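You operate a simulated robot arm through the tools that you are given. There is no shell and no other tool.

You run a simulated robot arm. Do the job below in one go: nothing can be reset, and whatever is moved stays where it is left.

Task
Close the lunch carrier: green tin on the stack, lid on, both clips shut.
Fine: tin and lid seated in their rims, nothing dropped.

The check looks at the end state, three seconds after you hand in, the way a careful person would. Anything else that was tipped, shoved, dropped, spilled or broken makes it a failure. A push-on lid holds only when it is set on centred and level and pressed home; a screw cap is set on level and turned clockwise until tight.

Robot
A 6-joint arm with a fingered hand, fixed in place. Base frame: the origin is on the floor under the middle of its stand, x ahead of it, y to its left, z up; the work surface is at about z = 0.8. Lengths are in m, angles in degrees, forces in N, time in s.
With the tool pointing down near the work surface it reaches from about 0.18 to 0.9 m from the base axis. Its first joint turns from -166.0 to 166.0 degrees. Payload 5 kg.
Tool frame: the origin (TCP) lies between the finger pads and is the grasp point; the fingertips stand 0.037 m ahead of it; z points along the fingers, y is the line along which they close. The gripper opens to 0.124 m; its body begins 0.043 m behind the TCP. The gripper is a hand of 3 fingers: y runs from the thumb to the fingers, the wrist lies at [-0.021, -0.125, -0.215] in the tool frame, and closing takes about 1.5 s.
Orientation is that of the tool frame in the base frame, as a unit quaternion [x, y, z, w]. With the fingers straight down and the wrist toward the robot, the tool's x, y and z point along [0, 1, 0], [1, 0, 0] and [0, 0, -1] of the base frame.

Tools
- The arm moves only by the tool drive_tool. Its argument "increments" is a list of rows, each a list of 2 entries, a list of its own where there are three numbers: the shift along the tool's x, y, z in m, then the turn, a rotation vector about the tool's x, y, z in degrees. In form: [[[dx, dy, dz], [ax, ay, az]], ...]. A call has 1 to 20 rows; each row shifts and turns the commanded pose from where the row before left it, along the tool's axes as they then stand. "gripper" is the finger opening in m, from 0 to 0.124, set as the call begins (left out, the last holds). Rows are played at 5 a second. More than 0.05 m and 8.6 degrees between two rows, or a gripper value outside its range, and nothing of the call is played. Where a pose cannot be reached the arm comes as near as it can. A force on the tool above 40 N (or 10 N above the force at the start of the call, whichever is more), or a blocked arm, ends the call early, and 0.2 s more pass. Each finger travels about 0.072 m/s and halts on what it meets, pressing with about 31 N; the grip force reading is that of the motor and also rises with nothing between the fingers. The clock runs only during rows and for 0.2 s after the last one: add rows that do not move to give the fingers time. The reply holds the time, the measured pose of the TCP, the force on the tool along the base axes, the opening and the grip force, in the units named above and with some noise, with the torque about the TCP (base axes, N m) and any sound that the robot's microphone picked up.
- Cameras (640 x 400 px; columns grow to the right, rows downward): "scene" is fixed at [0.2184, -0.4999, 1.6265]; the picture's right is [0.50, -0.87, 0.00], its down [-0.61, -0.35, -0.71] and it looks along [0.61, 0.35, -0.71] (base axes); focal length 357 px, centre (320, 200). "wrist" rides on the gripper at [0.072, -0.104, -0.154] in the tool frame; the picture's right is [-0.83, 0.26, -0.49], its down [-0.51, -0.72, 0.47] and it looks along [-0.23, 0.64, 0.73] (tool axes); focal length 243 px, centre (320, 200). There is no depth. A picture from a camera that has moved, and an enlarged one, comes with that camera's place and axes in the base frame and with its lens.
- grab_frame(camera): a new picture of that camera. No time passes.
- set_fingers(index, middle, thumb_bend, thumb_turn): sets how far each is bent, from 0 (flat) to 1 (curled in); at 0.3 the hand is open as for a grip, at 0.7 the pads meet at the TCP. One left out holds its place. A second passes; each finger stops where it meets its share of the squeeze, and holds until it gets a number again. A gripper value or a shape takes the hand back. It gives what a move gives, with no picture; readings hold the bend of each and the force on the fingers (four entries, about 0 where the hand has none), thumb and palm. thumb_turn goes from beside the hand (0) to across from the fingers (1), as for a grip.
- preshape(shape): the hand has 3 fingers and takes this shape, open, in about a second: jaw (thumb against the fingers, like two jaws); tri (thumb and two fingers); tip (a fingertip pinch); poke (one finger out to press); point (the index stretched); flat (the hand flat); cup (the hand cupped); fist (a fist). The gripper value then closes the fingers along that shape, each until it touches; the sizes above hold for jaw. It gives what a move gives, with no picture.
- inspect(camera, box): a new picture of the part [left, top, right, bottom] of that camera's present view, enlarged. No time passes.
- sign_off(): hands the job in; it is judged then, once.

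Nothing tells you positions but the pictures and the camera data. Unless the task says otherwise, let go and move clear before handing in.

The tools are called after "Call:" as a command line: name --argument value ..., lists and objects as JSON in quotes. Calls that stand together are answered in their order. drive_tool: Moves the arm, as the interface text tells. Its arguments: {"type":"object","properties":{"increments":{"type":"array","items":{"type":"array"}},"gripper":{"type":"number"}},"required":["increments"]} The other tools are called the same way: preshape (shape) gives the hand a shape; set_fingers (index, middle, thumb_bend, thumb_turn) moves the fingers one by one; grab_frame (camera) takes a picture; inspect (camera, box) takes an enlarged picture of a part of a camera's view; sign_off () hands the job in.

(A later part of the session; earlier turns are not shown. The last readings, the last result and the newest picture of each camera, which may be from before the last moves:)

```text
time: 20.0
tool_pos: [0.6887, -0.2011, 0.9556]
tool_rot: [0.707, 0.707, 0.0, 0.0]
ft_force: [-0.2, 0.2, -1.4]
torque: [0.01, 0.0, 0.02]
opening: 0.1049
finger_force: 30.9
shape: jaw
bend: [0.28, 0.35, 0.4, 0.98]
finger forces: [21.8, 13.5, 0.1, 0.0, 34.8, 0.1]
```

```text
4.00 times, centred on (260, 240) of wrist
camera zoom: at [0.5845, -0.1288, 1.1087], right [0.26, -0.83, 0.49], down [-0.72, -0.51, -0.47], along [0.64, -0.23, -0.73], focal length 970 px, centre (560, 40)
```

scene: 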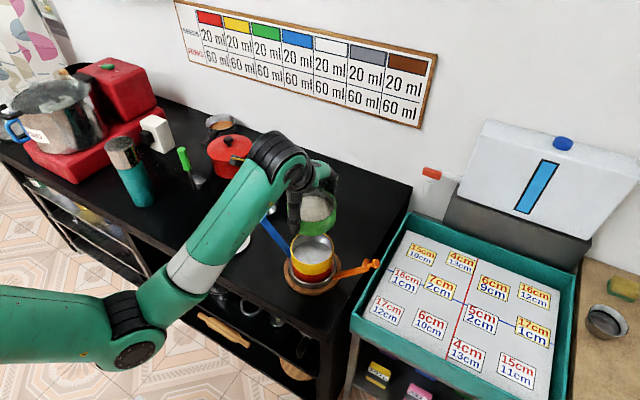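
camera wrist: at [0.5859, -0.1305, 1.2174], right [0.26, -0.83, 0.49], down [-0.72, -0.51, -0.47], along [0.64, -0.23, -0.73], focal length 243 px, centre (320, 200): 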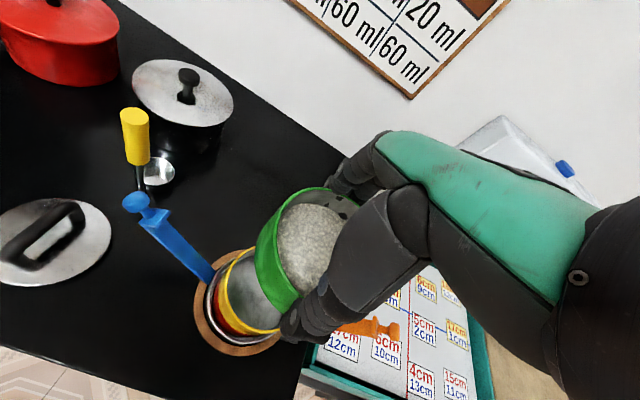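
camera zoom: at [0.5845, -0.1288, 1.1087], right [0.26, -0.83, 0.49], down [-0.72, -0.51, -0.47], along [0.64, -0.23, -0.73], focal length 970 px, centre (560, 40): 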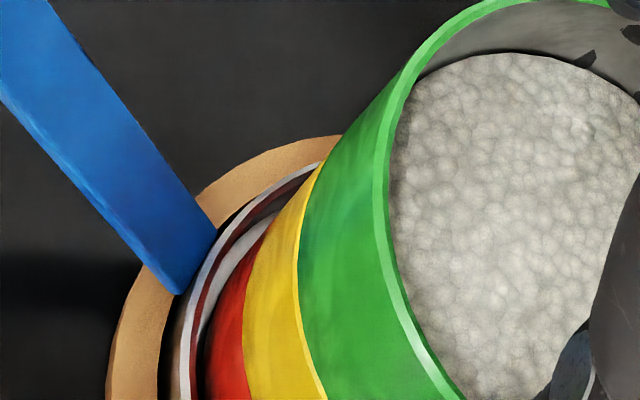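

Still no contact force and the tin's bottom now visually matches the yellow rim. Continuing down 2–3 mm.

Call:
drive_tool --increments '[[[0.0005, 0.001, 0.001], [0, 0, 0]], [[0, 0, 0.001], [0, 0, 0]], [[0, 0, 0], [0, 0, 0]], [[0, 0, 0], [0, 0, 0]]]'

Call:
inspect --camera "scene" --box '[284, 240, 344, 285]'

Call:
inspect --camera "wrist" --box '[230, 190, 290, 290]'

```text
time: 21.0
tool_pos: [0.6885, -0.2011, 0.9516]
tool_rot: [0.708, 0.707, -0.001, 0.0]
ft_force: [-0.6, -0.1, -2.7]
torque: [0.01, -0.01, 0.01]
opening: 0.1045
finger_force: 31.5
shape: jaw
bend: [0.28, 0.35, 0.4, 0.98]
finger forces: [21.9, 13.6, 0.0, 0.1, 34.7, 0.0]
```

```text
8.89 times, centred on (314, 262) of scene
camera zoom: at [0.2184, -0.4999, 1.6265], right [0.5, -0.87, 0.0], down [-0.61, -0.35, -0.71], along [0.61, 0.35, -0.71], focal length 3176 px, centre (373, -356)
```

zoom: 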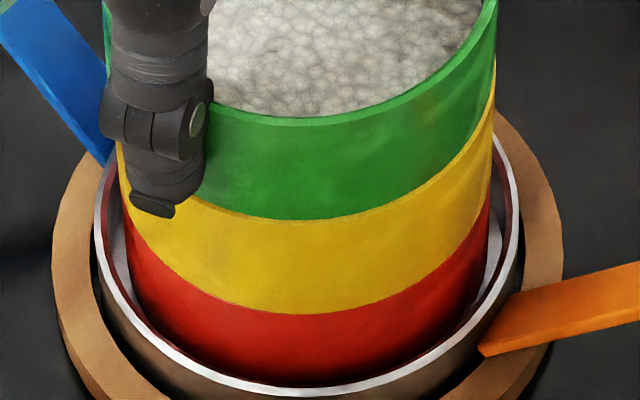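

```text
4.00 times, centred on (260, 240) of wrist
camera zoom: at [0.5853, -0.1287, 1.1067], right [0.26, -0.83, 0.49], down [-0.72, -0.51, -0.47], along [0.64, -0.23, -0.73], focal length 970 px, centre (560, 40)
```

zoom: 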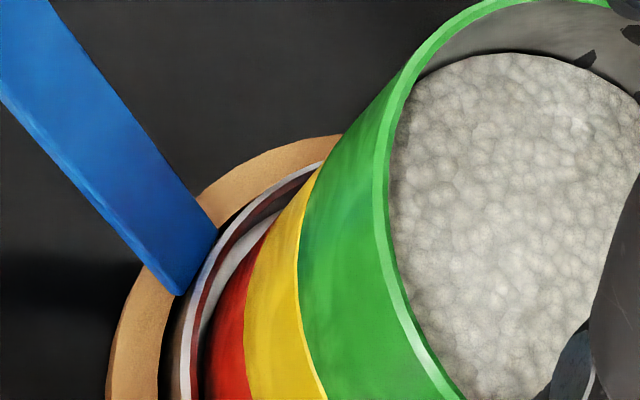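

Still free. I'll lower 2 mm more with a 1 mm shift along the same direction.

Call:
drive_tool --increments '[[[0.0005, 0.0008, 0.001], [0, 0, 0]], [[0, 0, 0.001], [0, 0, 0]], [[0, 0, 0], [0, 0, 0]], [[0, 0, 0], [0, 0, 0]]]'

Call:
inspect --camera "scene" --box '[284, 240, 344, 285]'

Call:
inspect --camera "wrist" --box '[230, 190, 290, 290]'

```text
time: 22.0
tool_pos: [0.6893, -0.2013, 0.9502]
tool_rot: [0.707, 0.707, -0.001, 0.0]
ft_force: [0.5, 0.3, -1.7]
torque: [-0.05, -0.03, -0.01]
opening: 0.1048
finger_force: 30.7
shape: jaw
bend: [0.28, 0.35, 0.4, 0.98]
finger forces: [21.9, 13.8, 0.0, 0.0, 34.8, 0.0]
```

```text
8.89 times, centred on (314, 262) of scene
camera zoom: at [0.2184, -0.4999, 1.6265], right [0.5, -0.87, 0.0], down [-0.61, -0.35, -0.71], along [0.61, 0.35, -0.71], focal length 3176 px, centre (373, -356)
```

zoom: 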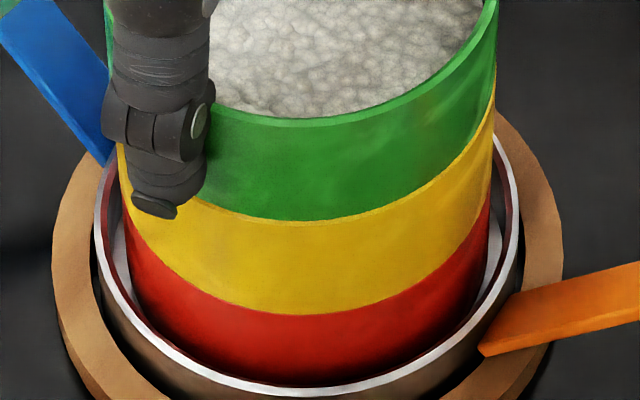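

```text
4.00 times, centred on (260, 240) of wrist
camera zoom: at [0.5863, -0.1284, 1.1046], right [0.26, -0.83, 0.49], down [-0.72, -0.51, -0.47], along [0.64, -0.23, -0.73], focal length 970 px, centre (560, 40)
```

zoom: 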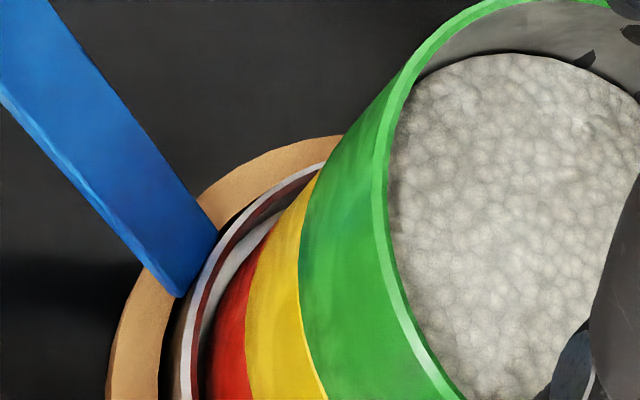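

The rim line is nearly gone in both views, so alignment is good. Going down the last bit.

Call:
drive_tool --increments '[[[0, 0, 0.001], [0, 0, 0]], [[0, 0, 0.001], [0, 0, 0]], [[0, 0, 0], [0, 0, 0]], [[0, 0, 0], [0, 0, 0]]]'

Call:
inspect --camera "scene" --box '[284, 240, 344, 285]'

Call:
inspect --camera "wrist" --box '[230, 190, 290, 290]'

```text
time: 23.0
tool_pos: [0.6899, -0.2007, 0.9491]
tool_rot: [0.707, 0.707, 0.0, 0.002]
ft_force: [0.8, 0.1, 9.2]
torque: [-0.14, 0.22, -0.02]
opening: 0.1047
finger_force: 31.0
shape: jaw
bend: [0.28, 0.35, 0.4, 0.98]
finger forces: [22.0, 13.9, 0.0, 0.1, 37.3, 0.0]
```

```text
8.89 times, centred on (314, 262) of scene
camera zoom: at [0.2184, -0.4999, 1.6265], right [0.5, -0.87, 0.0], down [-0.61, -0.35, -0.71], along [0.61, 0.35, -0.71], focal length 3176 px, centre (373, -356)
```

zoom: 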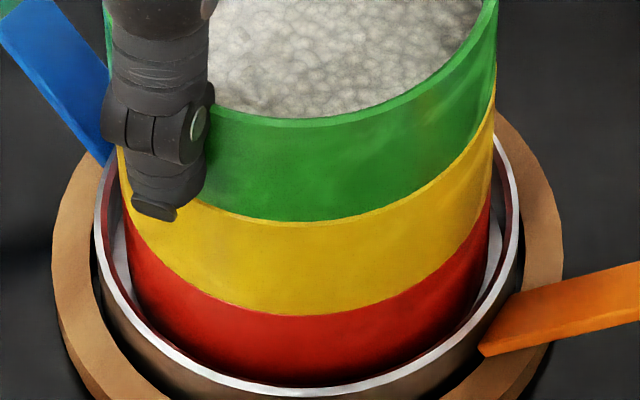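

```text
4.00 times, centred on (260, 240) of wrist
camera zoom: at [0.586, -0.1279, 1.1033], right [0.26, -0.83, 0.49], down [-0.72, -0.51, -0.47], along [0.64, -0.23, -0.73], focal length 970 px, centre (560, 40)
```

zoom: 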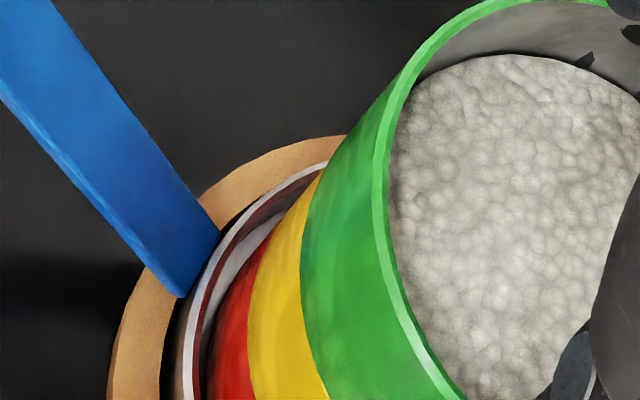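

Contact now: about 11 N, centred toward the near (−x, −y) side. That suggests the tin should go a touch further toward +x/+y. I'll lift 2 mm, shift 1.2 mm, and set down again to compare.

Call:
drive_tool --increments '[[[0, 0, -0.002], [0, 0, 0]], [[0.0006, 0.001, 0], [0, 0, 0]], [[0, 0, 0.001], [0, 0, 0]], [[0, 0, 0.001], [0, 0, 0]], [[0, 0, 0], [0, 0, 0]]]'

Call:
inspect --camera "scene" --box '[284, 240, 344, 285]'

Call:
inspect --camera "wrist" --box '[230, 190, 290, 290]'

```text
time: 24.2
tool_pos: [0.6899, -0.2003, 0.9504]
tool_rot: [0.707, 0.707, 0.001, 0.0]
ft_force: [-3.6, 1.6, 11.0]
torque: [-0.1, 0.27, -0.04]
opening: 0.1043
finger_force: 30.9
shape: jaw
bend: [0.28, 0.35, 0.4, 0.98]
finger forces: [20.7, 13.1, 0.1, 0.0, 38.0, 0.0]
```

```text
8.89 times, centred on (314, 262) of scene
camera zoom: at [0.2184, -0.4999, 1.6265], right [0.5, -0.87, 0.0], down [-0.61, -0.35, -0.71], along [0.61, 0.35, -0.71], focal length 3176 px, centre (373, -356)
```

zoom: 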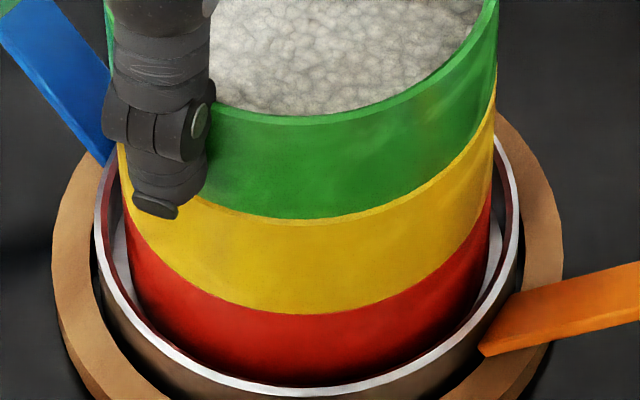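

```text
4.00 times, centred on (260, 240) of wrist
camera zoom: at [0.5871, -0.1277, 1.1033], right [0.26, -0.83, 0.49], down [-0.72, -0.51, -0.47], along [0.64, -0.23, -0.73], focal length 970 px, centre (560, 40)
```

zoom: 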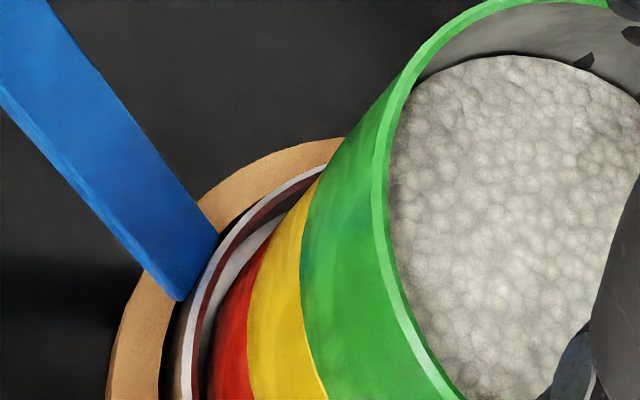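

Now there's a lateral push back toward −x, so I overshot slightly. I'll go back about half of that shift and press a little further to feel for the seat.

Call:
drive_tool --increments '[[[0, 0, -0.002], [0, 0, 0]], [[-0.0003, -0.0006, 0], [0, 0, 0]], [[0, 0, 0.001], [0, 0, 0]], [[0, 0, 0.001], [0, 0, 0]], [[0, 0, 0.0005], [0, 0, 0]], [[0, 0, 0], [0, 0, 0]]]'

Call:
inspect --camera "scene" --box '[284, 240, 344, 285]'

Call:
inspect --camera "wrist" --box '[230, 190, 290, 290]'

```text
time: 25.6
tool_pos: [0.6895, -0.2008, 0.9492]
tool_rot: [0.707, 0.708, 0.001, 0.002]
ft_force: [-0.9, 2.0, 16.6]
torque: [-0.09, 0.3, -0.03]
opening: 0.1043
finger_force: 31.1
shape: jaw
bend: [0.28, 0.35, 0.4, 0.98]
finger forces: [21.7, 13.7, 0.1, 0.0, 38.5, 0.0]
```

```text
8.89 times, centred on (314, 262) of scene
camera zoom: at [0.2184, -0.4999, 1.6265], right [0.5, -0.87, 0.0], down [-0.61, -0.35, -0.71], along [0.61, 0.35, -0.71], focal length 3176 px, centre (373, -356)
```

zoom: 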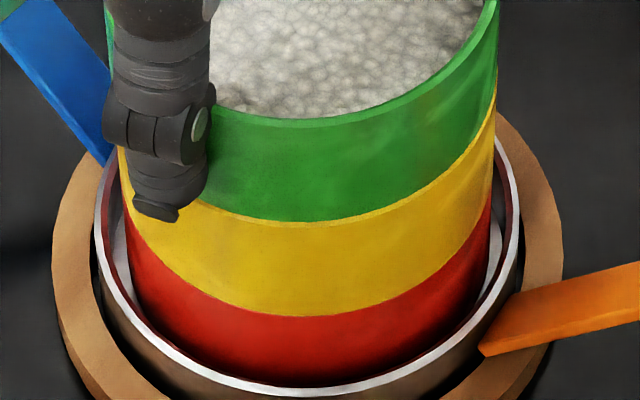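

```text
4.00 times, centred on (260, 240) of wrist
camera zoom: at [0.5861, -0.1282, 1.103], right [0.26, -0.83, 0.49], down [-0.72, -0.51, -0.47], along [0.64, -0.23, -0.73], focal length 970 px, centre (560, 40)
```

zoom: 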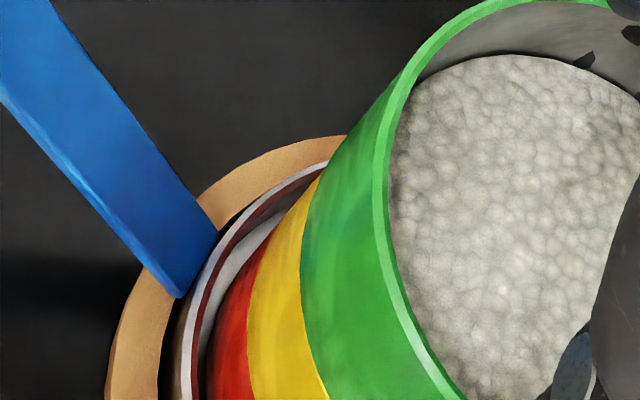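

The tin is flush on the yellow rim with little side force. I'll ease off 1 mm and open the fingers gently.

Call:
drive_tool --increments '[[[0.0003, 0, -0.0005], [0, 0, 0]], [[0, 0, 0], [0, 0, 0]]]'

Call:
drive_tool --increments '[[[0, 0, 0], [0, 0, 0]], [[0, 0, 0], [0, 0, 0]], [[0, 0, 0], [0, 0, 0]]]' --gripper 0.124

Call:
inspect --camera "scene" --box '[270, 210, 360, 285]'

Call:
inspect --camera "wrist" --box '[210, 170, 350, 340]'

```text
time: 26.2
tool_pos: [0.6901, -0.2011, 0.9489]
tool_rot: [0.707, 0.707, 0.0, 0.002]
ft_force: [0.5, 1.4, 20.2]
torque: [-0.12, 0.23, -0.03]
opening: 0.1041
finger_force: 31.0
shape: jaw
bend: [0.28, 0.35, 0.4, 0.98]
finger forces: [22.0, 14.0, 0.0, 0.1, 38.3, 0.1]
```

```text
time: 27.0
tool_pos: [0.6895, -0.2003, 0.9465]
tool_rot: [0.707, 0.707, -0.001, -0.001]
ft_force: [-0.1, -0.1, -0.8]
torque: [-0.01, -0.03, -0.01]
opening: 0.1239
finger_force: 0.0
shape: jaw
bend: [0.3, 0.3, 0.29, 0.97]
finger forces: [0.9, 0.1, 0.1, 0.0, 1.1, 0.0]
```

```text
5.33 times, centred on (315, 248) of scene
camera zoom: at [0.2184, -0.4999, 1.6265], right [0.5, -0.87, 0.0], down [-0.61, -0.35, -0.71], along [0.61, 0.35, -0.71], focal length 1906 px, centre (347, -53)
```

zoom: 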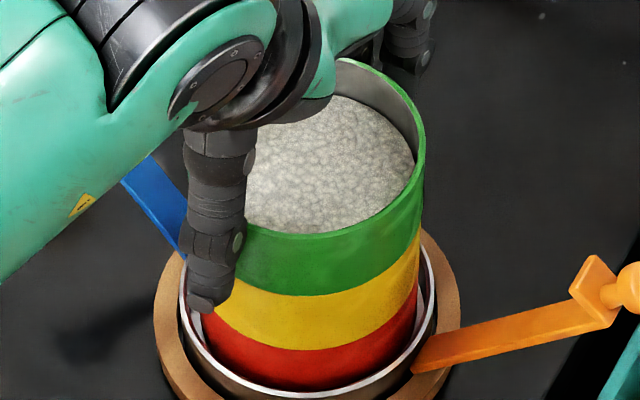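

```text
2.35 times, centred on (280, 255) of wrist
camera zoom: at [0.5861, -0.1283, 1.1011], right [0.26, -0.83, 0.49], down [-0.72, -0.51, -0.47], along [0.64, -0.23, -0.73], focal length 571 px, centre (414, 71)
```

zoom: 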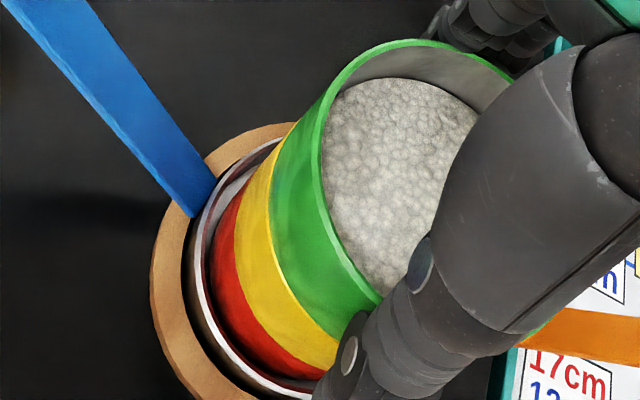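

The tin is standing flush on the stack, but the index and thumb still touch it lightly. I'll open the fingers a little wider before lifting away.

Call:
set_fingers --index 0.2 --middle 0.2 --thumb_bend 0.2

Call:
inspect --camera "scene" --box '[270, 210, 360, 285]'

Call:
inspect --camera "wrist" --box '[210, 170, 350, 340]'

```text
time: 28.0
tool_pos: [0.6892, -0.2003, 0.9476]
tool_rot: [0.707, 0.707, 0.0, 0.0]
ft_force: [0.2, 0.1, -0.3]
torque: [0.02, -0.01, -0.01]
opening: 0.1559
finger_force: 0.0
shape: fingers
bend: [0.2, 0.2, 0.2, 0.97]
finger forces: [0.1, 0.0, 0.0, 0.0, 0.0, 0.0]
```

```text
5.33 times, centred on (315, 248) of scene
camera zoom: at [0.2184, -0.4999, 1.6265], right [0.5, -0.87, 0.0], down [-0.61, -0.35, -0.71], along [0.61, 0.35, -0.71], focal length 1906 px, centre (347, -53)
```

zoom: 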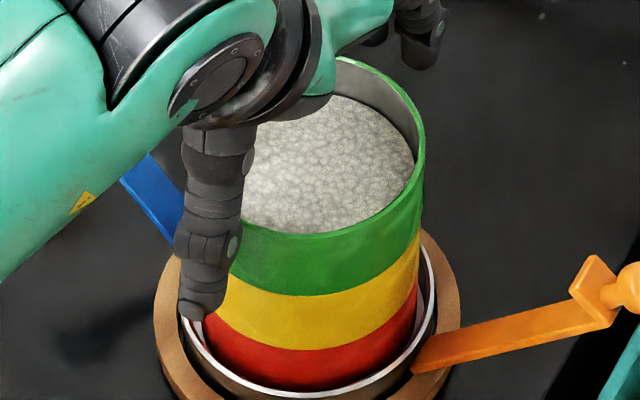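

```text
2.35 times, centred on (280, 255) of wrist
camera zoom: at [0.5865, -0.1283, 1.1021], right [0.26, -0.83, 0.49], down [-0.72, -0.51, -0.47], along [0.64, -0.23, -0.73], focal length 571 px, centre (414, 71)
```

zoom: 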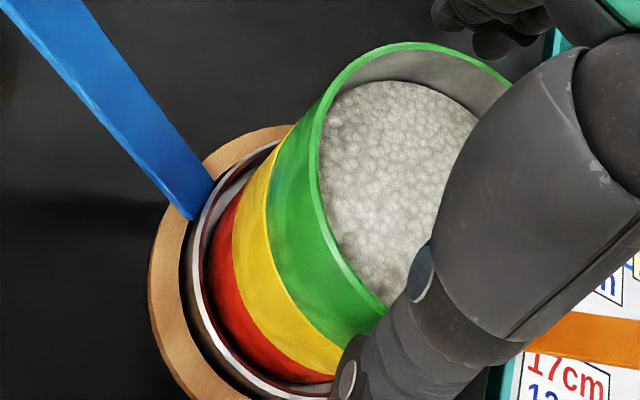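

All finger forces are zero. I'll lift straight up and check the tin.

Call:
drive_tool --increments '[[[0, 0, -0.008], [0, 0, 0]], [[0, 0, -0.015], [0, 0, 0]], [[0, 0, -0.025], [0, 0, 0]], [[0, 0, -0.03], [0, 0, 0]], [[0, 0, -0.03], [0, 0, 0]], [[0, 0, -0.03], [0, 0, 0]], [[0, 0, -0.02], [0, 0, 0]], [[0, 0, 0], [0, 0, 0]]]'

Call:
inspect --camera "scene" --box '[270, 200, 370, 300]'

Call:
grab_frame --camera "wrist"

```text
time: 29.8
tool_pos: [0.6881, -0.2008, 1.1067]
tool_rot: [0.707, 0.707, 0.0, -0.001]
ft_force: [-0.2, -0.1, -0.8]
torque: [-0.01, -0.04, -0.03]
opening: 0.1565
finger_force: 0.1
shape: fingers
bend: [0.2, 0.2, 0.2, 0.97]
finger forces: [0.0, 0.0, 0.0, 0.1, 0.0, 0.0]
```

```text
4.00 times, centred on (320, 250) of scene
camera zoom: at [0.2184, -0.4999, 1.6265], right [0.5, -0.87, 0.0], down [-0.61, -0.35, -0.71], along [0.61, 0.35, -0.71], focal length 1429 px, centre (320, 0)
```

zoom: 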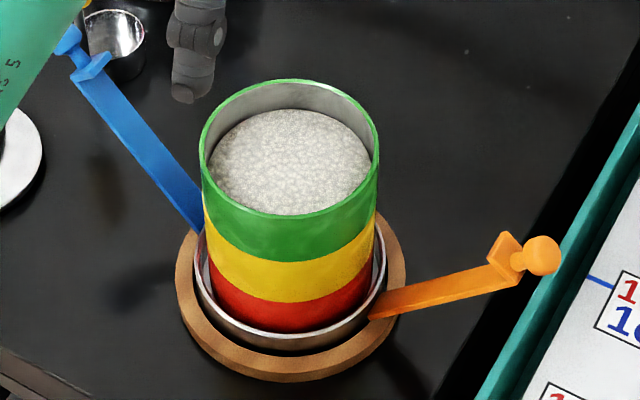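

```text
taken
camera wrist: at [0.585, -0.1278, 1.2612], right [0.26, -0.83, 0.49], down [-0.72, -0.51, -0.47], along [0.64, -0.23, -0.73], focal length 243 px, centre (320, 200)
```

wrist: 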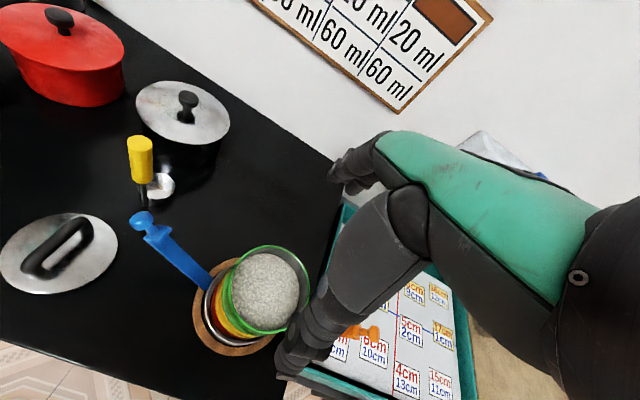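

The stack looks upright. I'll zoom for concentricity and measure the green rim and the lid.

Call:
inspect --camera "scene" --box '[294, 215, 339, 290]'

Call:
inspect --camera "wrist" --box '[180, 230, 330, 360]'

Call:
inspect --camera "wrist" --box '[0, 190, 150, 310]'

Call:
inspect --camera "scene" --box '[206, 210, 266, 260]'

```text
5.33 times, centred on (316, 252) of scene
camera zoom: at [0.2184, -0.4999, 1.6265], right [0.5, -0.87, 0.0], down [-0.61, -0.35, -0.71], along [0.61, 0.35, -0.71], focal length 1906 px, centre (339, -80)
```

zoom: 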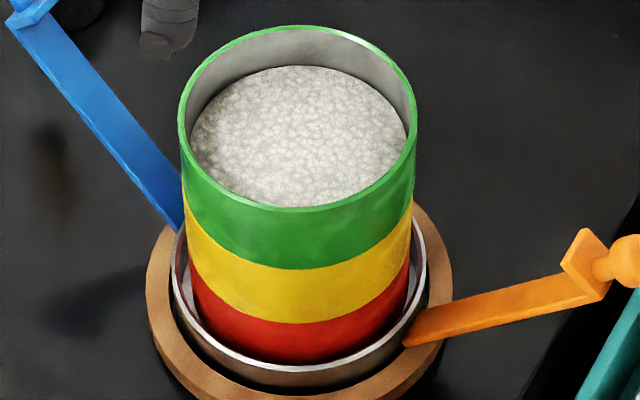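

```text
3.08 times, centred on (255, 295) of wrist
camera zoom: at [0.585, -0.1278, 1.2612], right [0.26, -0.83, 0.49], down [-0.72, -0.51, -0.47], along [0.64, -0.23, -0.73], focal length 746 px, centre (520, -92)
```

zoom: 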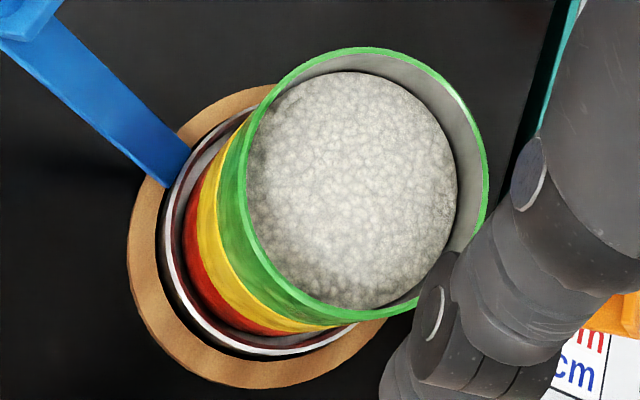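

```text
3.33 times, centred on (75, 250) of wrist
camera zoom: at [0.585, -0.1278, 1.2612], right [0.26, -0.83, 0.49], down [-0.72, -0.51, -0.47], along [0.64, -0.23, -0.73], focal length 809 px, centre (1137, 33)
```

zoom: 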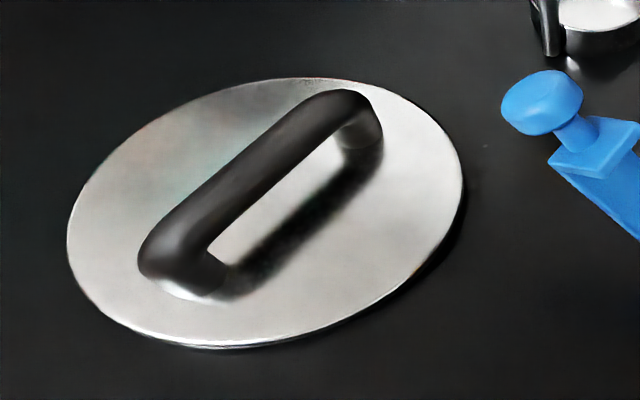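

```text
8.00 times, centred on (236, 235) of scene
camera zoom: at [0.2184, -0.4999, 1.6265], right [0.5, -0.87, 0.0], down [-0.61, -0.35, -0.71], along [0.61, 0.35, -0.71], focal length 2859 px, centre (992, -80)
```

zoom: 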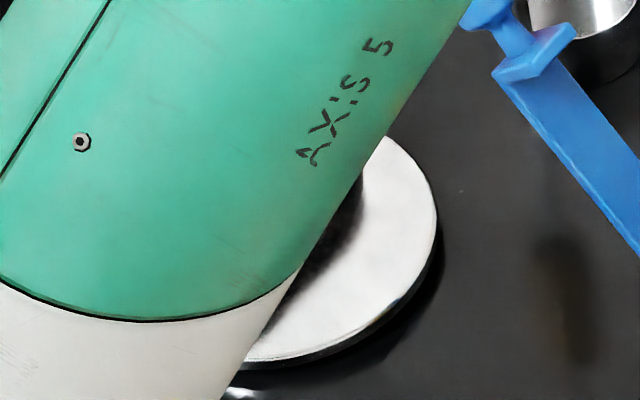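

The stack is concentric and flush. Next is the lid, centred near (0.659, 0.053) with its bar along x. I'll move above it high up and turn the hand about 93° so the fingers close across the bar, wrist on the +y side.

Call:
drive_tool --increments '[[[0.02524, -0.00307, 0], [0, 0, 0]], [[0.02524, -0.00307, 0], [0, 0, 0]], [[0.02524, -0.00307, 0], [0, 0, 0]], [[0.02524, -0.00307, 0], [0, 0, 0]], [[0.02524, -0.00307, 0], [0, 0, 0]], [[0.02524, -0.00307, 0], [0, 0, 0]], [[0.02524, -0.00307, 0], [0, 0, 0]], [[0.02524, -0.00307, 0], [0, 0, 0]], [[0.02524, -0.00307, 0], [0, 0, 0]], [[0.02524, -0.00307, 0], [0, 0, 0]], [[0, 0, 0], [0, 0, 0]]]'

Call:
drive_tool --increments '[[[0, 0, 0], [0, 0, 7.8]], [[0, 0, 0], [0, 0, 7.8]], [[0, 0, 0], [0, 0, 7.8]], [[0, 0, 0], [0, 0, 7.8]], [[0, 0, 0], [0, 0, 7.8]], [[0, 0, 0], [0, 0, 7.8]], [[0, 0, 0], [0, 0, 0]]]'

Call:
grab_frame --camera "scene"

```text
time: 32.2
tool_pos: [0.6573, 0.0504, 1.105]
tool_rot: [0.707, 0.707, 0.0, 0.0]
ft_force: [0.4, 0.0, 0.0]
torque: [-0.03, 0.03, -0.01]
opening: 0.1561
finger_force: 0.1
shape: fingers
bend: [0.2, 0.2, 0.2, 0.97]
finger forces: [0.0, 0.0, 0.0, 0.0, 0.0, 0.0]
```

```text
time: 33.8
tool_pos: [0.6589, 0.051, 1.1051]
tool_rot: [0.93, 0.368, 0.001, 0.001]
ft_force: [0.7, 0.1, 0.6]
torque: [0.01, -0.01, 0.02]
opening: 0.1562
finger_force: 0.1
shape: fingers
bend: [0.2, 0.2, 0.2, 0.97]
finger forces: [0.0, 0.0, 0.1, 0.0, 0.0, 0.0]
```

```text
taken
```

scene: 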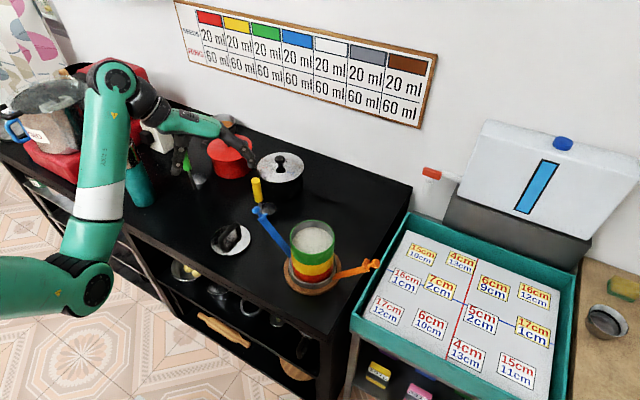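

The rotation works cleanly. Continuing to the full angle and setting a moderate opening.

Call:
drive_tool --increments '[[[0, 0, 0], [0, 0, 7.8]], [[0, 0, 0], [0, 0, 7.8]], [[0, 0, 0], [0, 0, 7.8]], [[0, 0, 0], [0, 0, 7.8]], [[0, 0, 0], [0, 0, 7.8]], [[0, 0, 0], [0, 0, 7.8]], [[0, 0, 0], [0, 0, 0]], [[0, 0, 0], [0, 0, 0]]]' --gripper 0.06

Call:
grab_frame --camera "scene"

Call:
grab_frame --camera "wrist"

```text
time: 35.6
tool_pos: [0.7501, 0.0193, 1.0094]
tool_rot: [1.0, -0.031, 0.001, 0.0]
ft_force: [0.4, -1.3, 0.0]
torque: [-0.02, -0.02, -0.01]
opening: 0.0606
finger_force: 0.1
shape: jaw
bend: [0.74, 0.45, 0.7, 1.0]
finger forces: [0.0, 0.1, 0.0, 0.1, 0.0, 0.0]
out of reach, approached as far as the arm can: row 1, 2, 3, 4, 5, 6
```

```text
taken
```

scene: 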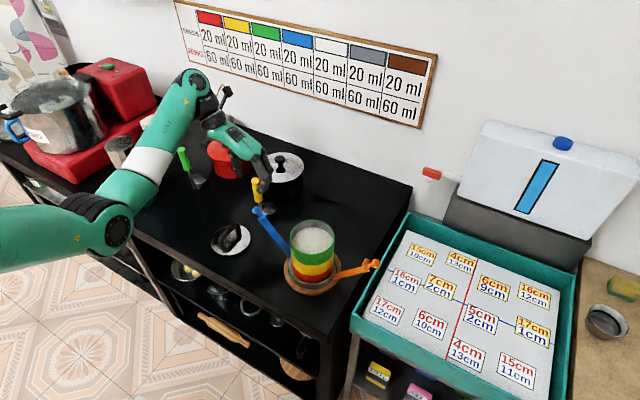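

```text
taken
camera wrist: at [0.8292, 0.1182, 1.1634], right [-0.85, -0.21, 0.49], down [-0.46, 0.75, -0.47], along [-0.27, -0.63, -0.73], focal length 243 px, centre (320, 200)
```

wrist: 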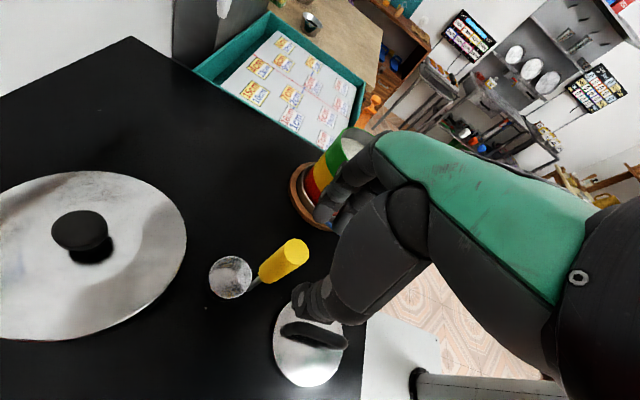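

That orientation was out of reach and the arm drifted to (0.75, 0.02, 1.01), near the yellow spoon and blue clip. I'll check that nothing was touched before backing off.

Call:
inspect --camera "scene" --box '[180, 70, 340, 230]'

Call:
inspect --camera "wrist" --box '[200, 120, 420, 360]'

```text
2.50 times, centred on (260, 150) of scene
camera zoom: at [0.2184, -0.4999, 1.6265], right [0.5, -0.87, 0.0], down [-0.61, -0.35, -0.71], along [0.61, 0.35, -0.71], focal length 893 px, centre (470, 325)
```

zoom: 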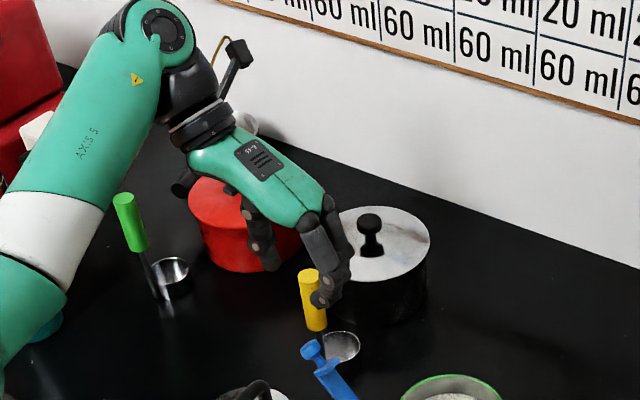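

```text
1.67 times, centred on (310, 240) of wrist
camera zoom: at [0.8292, 0.1182, 1.1634], right [-0.85, -0.21, 0.49], down [-0.46, 0.75, -0.47], along [-0.27, -0.63, -0.73], focal length 404 px, centre (337, 133)
```

zoom: 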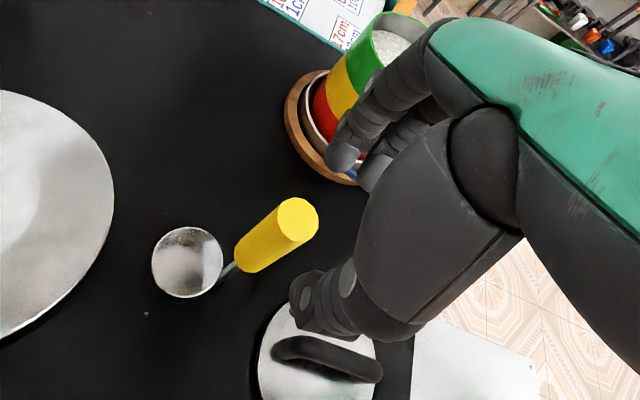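

Nothing appears touched; the spoon is still upright. I'll reverse the rotation along the same path, back to the reachable pose.

Call:
drive_tool --increments '[[[0, 0, 0], [0, 0, -7.8]], [[0, 0, 0], [0, 0, -7.8]], [[0, 0, 0], [0, 0, -7.8]], [[0, 0, 0], [0, 0, -7.8]], [[0, 0, 0], [0, 0, -7.8]], [[0, 0, 0], [0, 0, -7.8]], [[0, 0, 0], [0, 0, 0]], [[0, 0, 0], [0, 0, 0]], [[0, 0, 0], [0, 0, 0]]]'

Call:
grab_frame --camera "scene"

Call:
grab_frame --camera "wrist"

```text
time: 37.6
tool_pos: [0.7493, 0.0179, 1.0082]
tool_rot: [0.93, 0.368, 0.0, 0.001]
ft_force: [0.2, 0.3, -0.2]
torque: [0.0, -0.02, -0.01]
opening: 0.0607
finger_force: 0.1
shape: jaw
bend: [0.74, 0.45, 0.7, 1.0]
finger forces: [0.0, 0.0, 0.0, 0.1, 0.1, 0.1]
```

```text
taken
```

scene: 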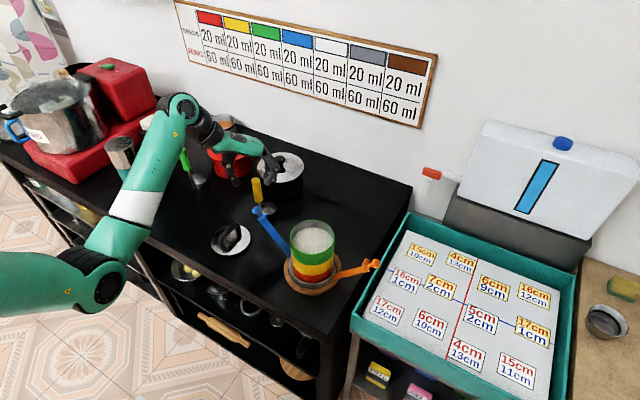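

```text
taken
camera wrist: at [0.7317, 0.1441, 1.1635], right [-0.43, -0.76, 0.49], down [-0.86, 0.18, -0.47], along [0.27, -0.63, -0.73], focal length 243 px, centre (320, 200)
```

wrist: 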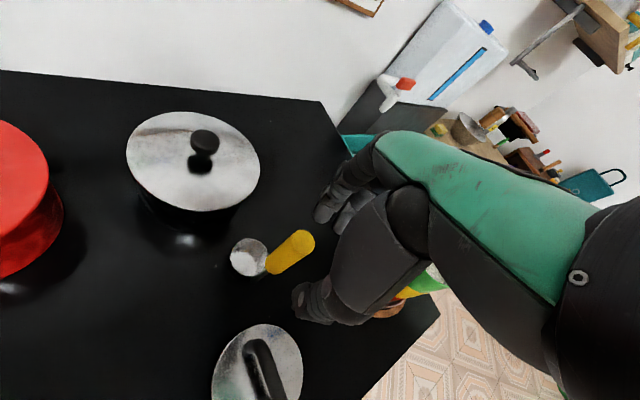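

The commanded pose follows the reached one, so I'm at (0.75, 0.018, 1.008). The finger bends also look uneven, so I'll reset the jaw shape, then rise and move back above the lid at the heading that worked.

Call:
drive_tool --increments '[[[0, 0, -0.02], [0, 0, 0]], [[0, 0, -0.02], [0, 0, 0]], [[0, 0, -0.02], [0, 0, 0]], [[0, 0, -0.02], [0, 0, 0]], [[0, 0, 0], [0, 0, 0]]]'

Call:
preshape --shape "jaw"

Call:
drive_tool --increments '[[[0, 0, 0], [0, 0, 0]], [[0, 0, 0], [0, 0, 0]], [[0, 0, 0], [0, 0, 0]], [[0, 0, 0], [0, 0, 0]]]' --gripper 0.07

Call:
grab_frame --camera "wrist"

```text
time: 38.8
tool_pos: [0.7498, 0.0186, 1.0894]
tool_rot: [0.93, 0.368, 0.0, -0.001]
ft_force: [-0.2, -0.6, -0.2]
torque: [0.02, 0.01, 0.0]
opening: 0.0603
finger_force: 0.0
shape: jaw
bend: [0.74, 0.45, 0.7, 1.0]
finger forces: [0.0, 0.0, 0.0, 0.0, 0.0, 0.0]
```

```text
time: 39.7
tool_pos: [0.7506, 0.0192, 1.0897]
tool_rot: [0.93, 0.368, 0.0, -0.001]
ft_force: [0.0, -0.2, -0.4]
torque: [0.01, 0.0, -0.01]
opening: 0.1235
finger_force: 0.0
shape: jaw
bend: [0.3, 0.3, 0.3, 0.98]
finger forces: [0.1, 0.1, 0.1, 0.1, 0.0, 0.0]
```

```text
time: 40.7
tool_pos: [0.7506, 0.019, 1.0896]
tool_rot: [0.93, 0.368, 0.0, -0.001]
ft_force: [0.1, -0.7, -0.1]
torque: [0.0, 0.0, 0.02]
opening: 0.0705
finger_force: 0.1
shape: jaw
bend: [0.73, 0.42, 0.66, 1.0]
finger forces: [0.1, 0.0, 0.0, 0.0, 0.0, 0.0]
```

```text
taken
camera wrist: at [0.7321, 0.1439, 1.2435], right [-0.43, -0.76, 0.49], down [-0.86, 0.18, -0.47], along [0.27, -0.63, -0.73], focal length 243 px, centre (320, 200)
```

wrist: 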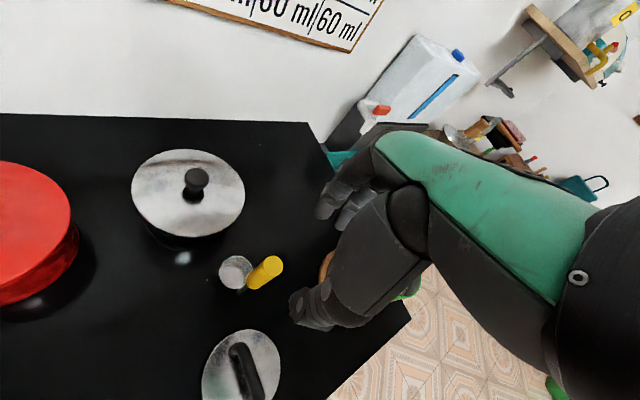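

Call:
inspect --camera "scene" --box '[180, 70, 300, 190]'

Call:
inspect --camera "wrist" --box '[270, 130, 430, 350]'

```text
3.33 times, centred on (240, 130) of scene
camera zoom: at [0.2184, -0.4999, 1.6265], right [0.5, -0.87, 0.0], down [-0.61, -0.35, -0.71], along [0.61, 0.35, -0.71], focal length 1191 px, centre (587, 433)
```

zoom: 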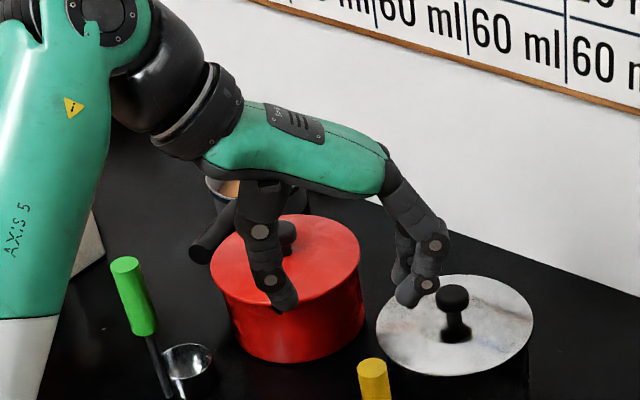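

```text
1.82 times, centred on (350, 240) of wrist
camera zoom: at [0.7321, 0.1439, 1.2435], right [-0.43, -0.76, 0.49], down [-0.86, 0.18, -0.47], along [0.27, -0.63, -0.73], focal length 441 px, centre (266, 127)
```

zoom: 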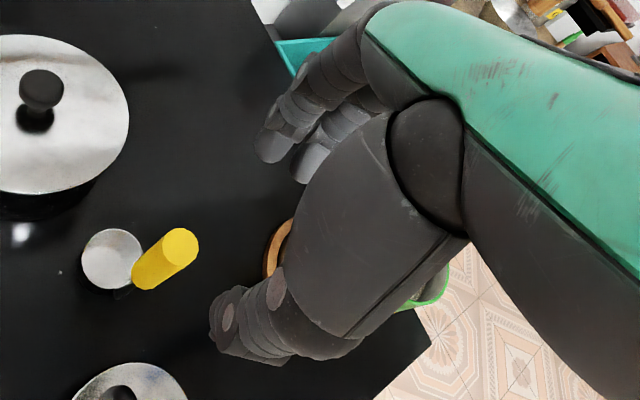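

The hand shape is fine. I'll go back above the lid at the reachable heading, a bit lower (TCP z about 1.06), and test whether more yaw is available there.

Call:
drive_tool --increments '[[[-0.0191, 0.0001, 0.004], [0, 0, 0]], [[-0.0191, 0.0001, 0.004], [0, 0, 0]], [[-0.0191, 0.0001, 0.004], [0, 0, 0]], [[-0.0191, 0.0001, 0.004], [0, 0, 0]], [[-0.0191, 0.0001, 0.004], [0, 0, 0]], [[0, 0, 0], [0, 0, 0]]]'

```text
time: 42.1
tool_pos: [0.6804, -0.0488, 1.0692]
tool_rot: [0.93, 0.368, 0.0, 0.0]
ft_force: [0.6, -1.1, -0.1]
torque: [-0.02, 0.02, -0.02]
opening: 0.0705
finger_force: 0.0
shape: jaw
bend: [0.73, 0.42, 0.66, 1.0]
finger forces: [0.1, 0.1, 0.0, 0.0, 0.0, 0.1]
```

I mixed up the rotated axes; the hand is safely at (0.68, −0.05, 1.07). Correcting toward the lid now.

Call:
drive_tool --increments '[[[0.0108, -0.0178, 0], [0, 0, 0]], [[0.0108, -0.0178, 0], [0, 0, 0]], [[0.0108, -0.0178, 0], [0, 0, 0]], [[0.0108, -0.0178, 0], [0, 0, 0]], [[0.0108, -0.0178, 0], [0, 0, 0]], [[0, 0, 0], [0, 0, 0]]]'

Call:
drive_tool --increments '[[[0, 0, 0], [0, 0, 4]]]'

```text
time: 43.5
tool_pos: [0.6588, 0.0551, 1.0696]
tool_rot: [0.93, 0.368, 0.0, 0.0]
ft_force: [-0.3, 0.5, 0.4]
torque: [0.02, -0.02, 0.02]
opening: 0.0706
finger_force: 0.1
shape: jaw
bend: [0.73, 0.42, 0.66, 1.0]
finger forces: [0.0, 0.1, 0.0, 0.0, 0.0, 0.1]
```

```text
time: 43.9
tool_pos: [0.6584, 0.054, 1.0711]
tool_rot: [0.942, 0.336, 0.0, 0.0]
ft_force: [-0.4, 0.4, 0.7]
torque: [0.0, 0.0, 0.01]
opening: 0.0701
finger_force: 0.2
shape: jaw
bend: [0.73, 0.42, 0.66, 1.0]
finger forces: [0.1, 0.1, 0.0, 0.0, 0.1, 0.0]
```

That step was reachable. I'll try further in small steps.

Call:
drive_tool --increments '[[[0, 0, 0], [0, 0, 4]]]'

Call:
drive_tool --increments '[[[0, 0, 0], [0, 0, 4]]]'

```text
time: 44.3
tool_pos: [0.6578, 0.0543, 1.0685]
tool_rot: [0.953, 0.302, 0.0, 0.0]
ft_force: [0.2, 0.2, -0.1]
torque: [0.05, 0.02, 0.02]
opening: 0.0703
finger_force: 0.1
shape: jaw
bend: [0.73, 0.42, 0.66, 1.0]
finger forces: [0.0, 0.0, 0.1, 0.0, 0.0, 0.1]
```

```text
time: 44.7
tool_pos: [0.6618, 0.0544, 1.0653]
tool_rot: [0.963, 0.27, 0.002, 0.001]
ft_force: [-0.4, 0.2, 0.4]
torque: [-0.04, 0.02, 0.01]
opening: 0.0703
finger_force: 0.0
shape: jaw
bend: [0.73, 0.42, 0.66, 1.0]
finger forces: [0.0, 0.0, 0.0, 0.0, 0.1, 0.1]
out of reach, approached as far as the arm can: row 1
```

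Lower heights allow more yaw. I'll turn back 4°, shift away from the blue clip in −x, and descend to about 0.91 before turning further.

Call:
drive_tool --increments '[[[0, 0, 0], [0, 0, -4]], [[-0.012, -0.01335, 0], [0, 0, 0]], [[-0.012, -0.01335, 0], [0, 0, 0]], [[0, 0, 0.02], [0, 0, 0]], [[0, 0, 0.02], [0, 0, 0]], [[0, 0, 0.02], [0, 0, 0]], [[0, 0, 0.02], [0, 0, 0]], [[0, 0, 0], [0, 0, 0]]]'

Call:
inspect --camera "scene" --box '[140, 90, 320, 260]'

Call:
grab_frame --camera "wrist"

```text
time: 46.5
tool_pos: [0.6313, 0.0605, 0.9793]
tool_rot: [0.953, 0.302, 0.0, 0.0]
ft_force: [1.2, -0.6, -0.4]
torque: [-0.05, 0.0, 0.01]
opening: 0.0704
finger_force: 0.0
shape: jaw
bend: [0.73, 0.42, 0.66, 1.0]
finger forces: [0.1, 0.2, 0.1, 0.1, 0.0, 0.1]
out of reach, approached as far as the arm can: row 3
```

```text
2.35 times, centred on (230, 175) of scene
camera zoom: at [0.2184, -0.4999, 1.6265], right [0.5, -0.87, 0.0], down [-0.61, -0.35, -0.71], along [0.61, 0.35, -0.71], focal length 841 px, centre (532, 259)
```

zoom: 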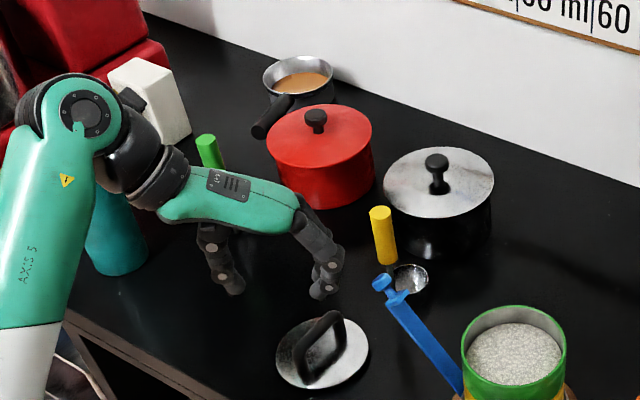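

```text
taken
camera wrist: at [0.6305, 0.1872, 1.1336], right [-0.53, -0.69, 0.49], down [-0.83, 0.3, -0.47], along [0.18, -0.66, -0.73], focal length 243 px, centre (320, 200)
```

wrist: 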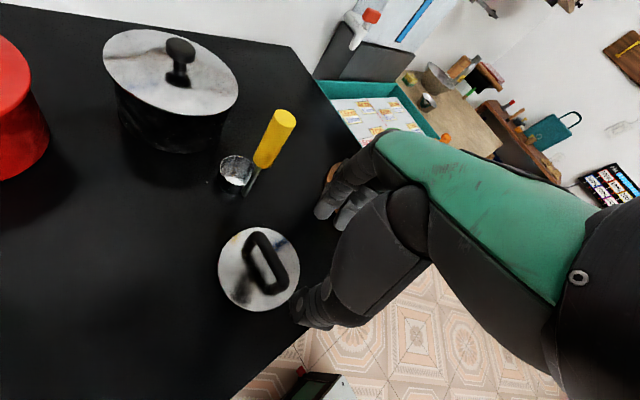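

The hand is clear of the clip. I'll go down to about 0.92 and turn in small steps.

Call:
drive_tool --increments '[[[0, 0, 0.02], [0, 0, 0]], [[0, 0, 0.02], [0, 0, 0]], [[0, 0, 0.015], [0, 0, 0]], [[0, 0, 0], [0, 0, 4]], [[0, 0, 0], [0, 0, 4]], [[0, 0, 0], [0, 0, 0]]]'

Call:
drive_tool --increments '[[[0, 0, 0], [0, 0, 4]]]'

Call:
drive_tool --increments '[[[0, 0, 0], [0, 0, 4]]]'

```text
time: 47.9
tool_pos: [0.6297, 0.0588, 0.9244]
tool_rot: [0.972, 0.235, 0.0, 0.0]
ft_force: [0.3, -0.2, 0.6]
torque: [0.0, -0.01, -0.03]
opening: 0.0702
finger_force: 0.1
shape: jaw
bend: [0.73, 0.42, 0.66, 1.0]
finger forces: [0.0, 0.0, 0.0, 0.1, 0.1, 0.0]
```

```text
time: 48.3
tool_pos: [0.6285, 0.0582, 0.9237]
tool_rot: [0.98, 0.201, 0.0, 0.0]
ft_force: [0.4, -0.6, 0.2]
torque: [0.0, 0.0, 0.0]
opening: 0.0705
finger_force: 0.0
shape: jaw
bend: [0.73, 0.42, 0.66, 1.0]
finger forces: [0.1, 0.0, 0.0, 0.0, 0.0, 0.0]
```

```text
time: 48.7
tool_pos: [0.6279, 0.059, 0.9244]
tool_rot: [0.986, 0.166, 0.0, 0.0]
ft_force: [-0.1, 0.1, 0.1]
torque: [0.05, 0.01, 0.01]
opening: 0.0702
finger_force: 0.1
shape: jaw
bend: [0.73, 0.42, 0.66, 1.0]
finger forces: [0.0, 0.1, 0.0, 0.1, 0.1, 0.1]
```

Good, about −71° and still reachable. Continuing.

Call:
drive_tool --increments '[[[0, 0, 0], [0, 0, 4]]]'

Call:
drive_tool --increments '[[[0, 0, 0], [0, 0, 4]]]'

Call:
drive_tool --increments '[[[0, 0, 0], [0, 0, 4]]]'

```text
time: 49.1
tool_pos: [0.6291, 0.0592, 0.9243]
tool_rot: [0.991, 0.132, 0.0, 0.001]
ft_force: [-0.6, -0.4, -0.6]
torque: [0.01, 0.01, -0.01]
opening: 0.0702
finger_force: 0.1
shape: jaw
bend: [0.73, 0.42, 0.66, 1.0]
finger forces: [0.1, 0.0, 0.0, 0.0, 0.0, 0.0]
```

```text
time: 49.5
tool_pos: [0.6304, 0.0598, 0.9247]
tool_rot: [0.995, 0.096, 0.0, 0.001]
ft_force: [0.7, -0.1, 0.2]
torque: [0.01, 0.03, -0.01]
opening: 0.0702
finger_force: 0.0
shape: jaw
bend: [0.73, 0.42, 0.66, 1.0]
finger forces: [0.0, 0.0, 0.0, 0.1, 0.1, 0.1]
```

```text
time: 49.9
tool_pos: [0.6287, 0.0592, 0.9241]
tool_rot: [0.998, 0.063, 0.0, -0.001]
ft_force: [0.3, -0.7, 0.6]
torque: [-0.03, -0.01, 0.0]
opening: 0.0705
finger_force: 0.2
shape: jaw
bend: [0.73, 0.42, 0.66, 1.0]
finger forces: [0.0, 0.0, 0.0, 0.0, 0.0, 0.1]
```

Now −83°. Two and a half more steps bring me perpendicular to the bar.

Call:
drive_tool --increments '[[[0, 0, 0], [0, 0, 4]]]'

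Call:
drive_tool --increments '[[[0, 0, 0], [0, 0, 4]]]'

Call:
drive_tool --increments '[[[0, 0, 0], [0, 0, 2]]]'

Call:
grab_frame --camera "wrist"

Call:
inspect --camera "scene" --box '[160, 110, 320, 260]'

```text
time: 50.3
tool_pos: [0.632, 0.0595, 0.9192]
tool_rot: [1.0, 0.028, 0.001, 0.0]
ft_force: [-0.2, 0.0, -0.3]
torque: [0.0, 0.0, 0.0]
opening: 0.0702
finger_force: 0.0
shape: jaw
bend: [0.73, 0.42, 0.66, 1.0]
finger forces: [0.0, 0.1, 0.0, 0.1, 0.1, 0.1]
out of reach, approached as far as the arm can: row 1
```

```text
time: 50.7
tool_pos: [0.6399, 0.0546, 0.9089]
tool_rot: [1.0, -0.006, 0.001, 0.0]
ft_force: [0.0, 0.5, 0.8]
torque: [0.03, 0.0, -0.03]
opening: 0.0703
finger_force: 0.1
shape: jaw
bend: [0.73, 0.42, 0.66, 1.0]
finger forces: [0.1, 0.1, 0.0, 0.0, 0.1, 0.0]
out of reach, approached as far as the arm can: row 1
```

```text
time: 51.1
tool_pos: [0.6442, 0.0527, 0.9039]
tool_rot: [1.0, -0.023, 0.001, -0.001]
ft_force: [-0.5, -1.1, 0.8]
torque: [0.02, 0.0, 0.02]
opening: 0.0703
finger_force: 0.1
shape: jaw
bend: [0.73, 0.42, 0.66, 1.0]
finger forces: [0.1, 0.0, 0.0, 0.1, 0.0, 0.0]
out of reach, approached as far as the arm can: row 1
```

```text
taken
camera wrist: at [0.7221, 0.1533, 1.0587], right [-0.84, -0.22, 0.49], down [-0.47, 0.74, -0.47], along [-0.26, -0.63, -0.73], focal length 243 px, centre (320, 200)
```

wrist: 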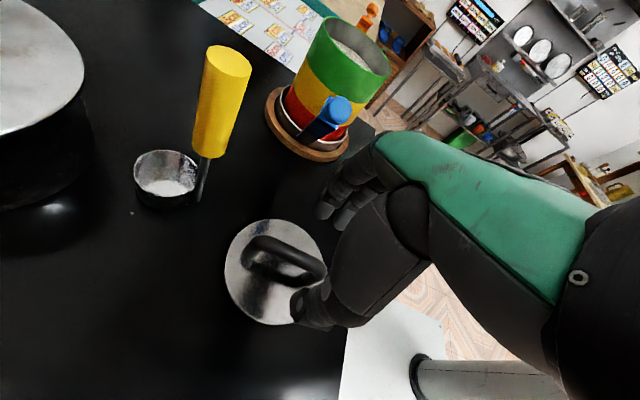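

```text
2.67 times, centred on (240, 185) of scene
camera zoom: at [0.2184, -0.4999, 1.6265], right [0.5, -0.87, 0.0], down [-0.61, -0.35, -0.71], along [0.61, 0.35, -0.71], focal length 953 px, centre (533, 240)
```

zoom: 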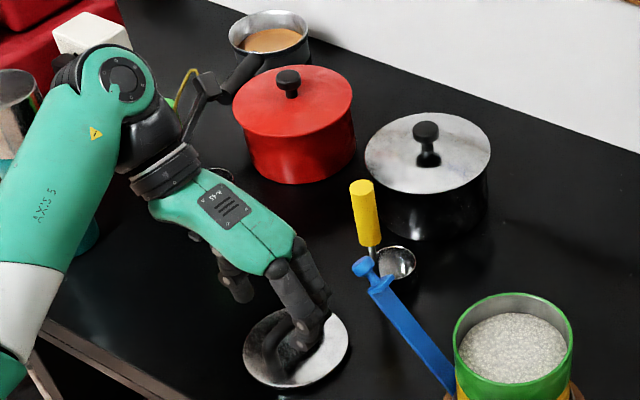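

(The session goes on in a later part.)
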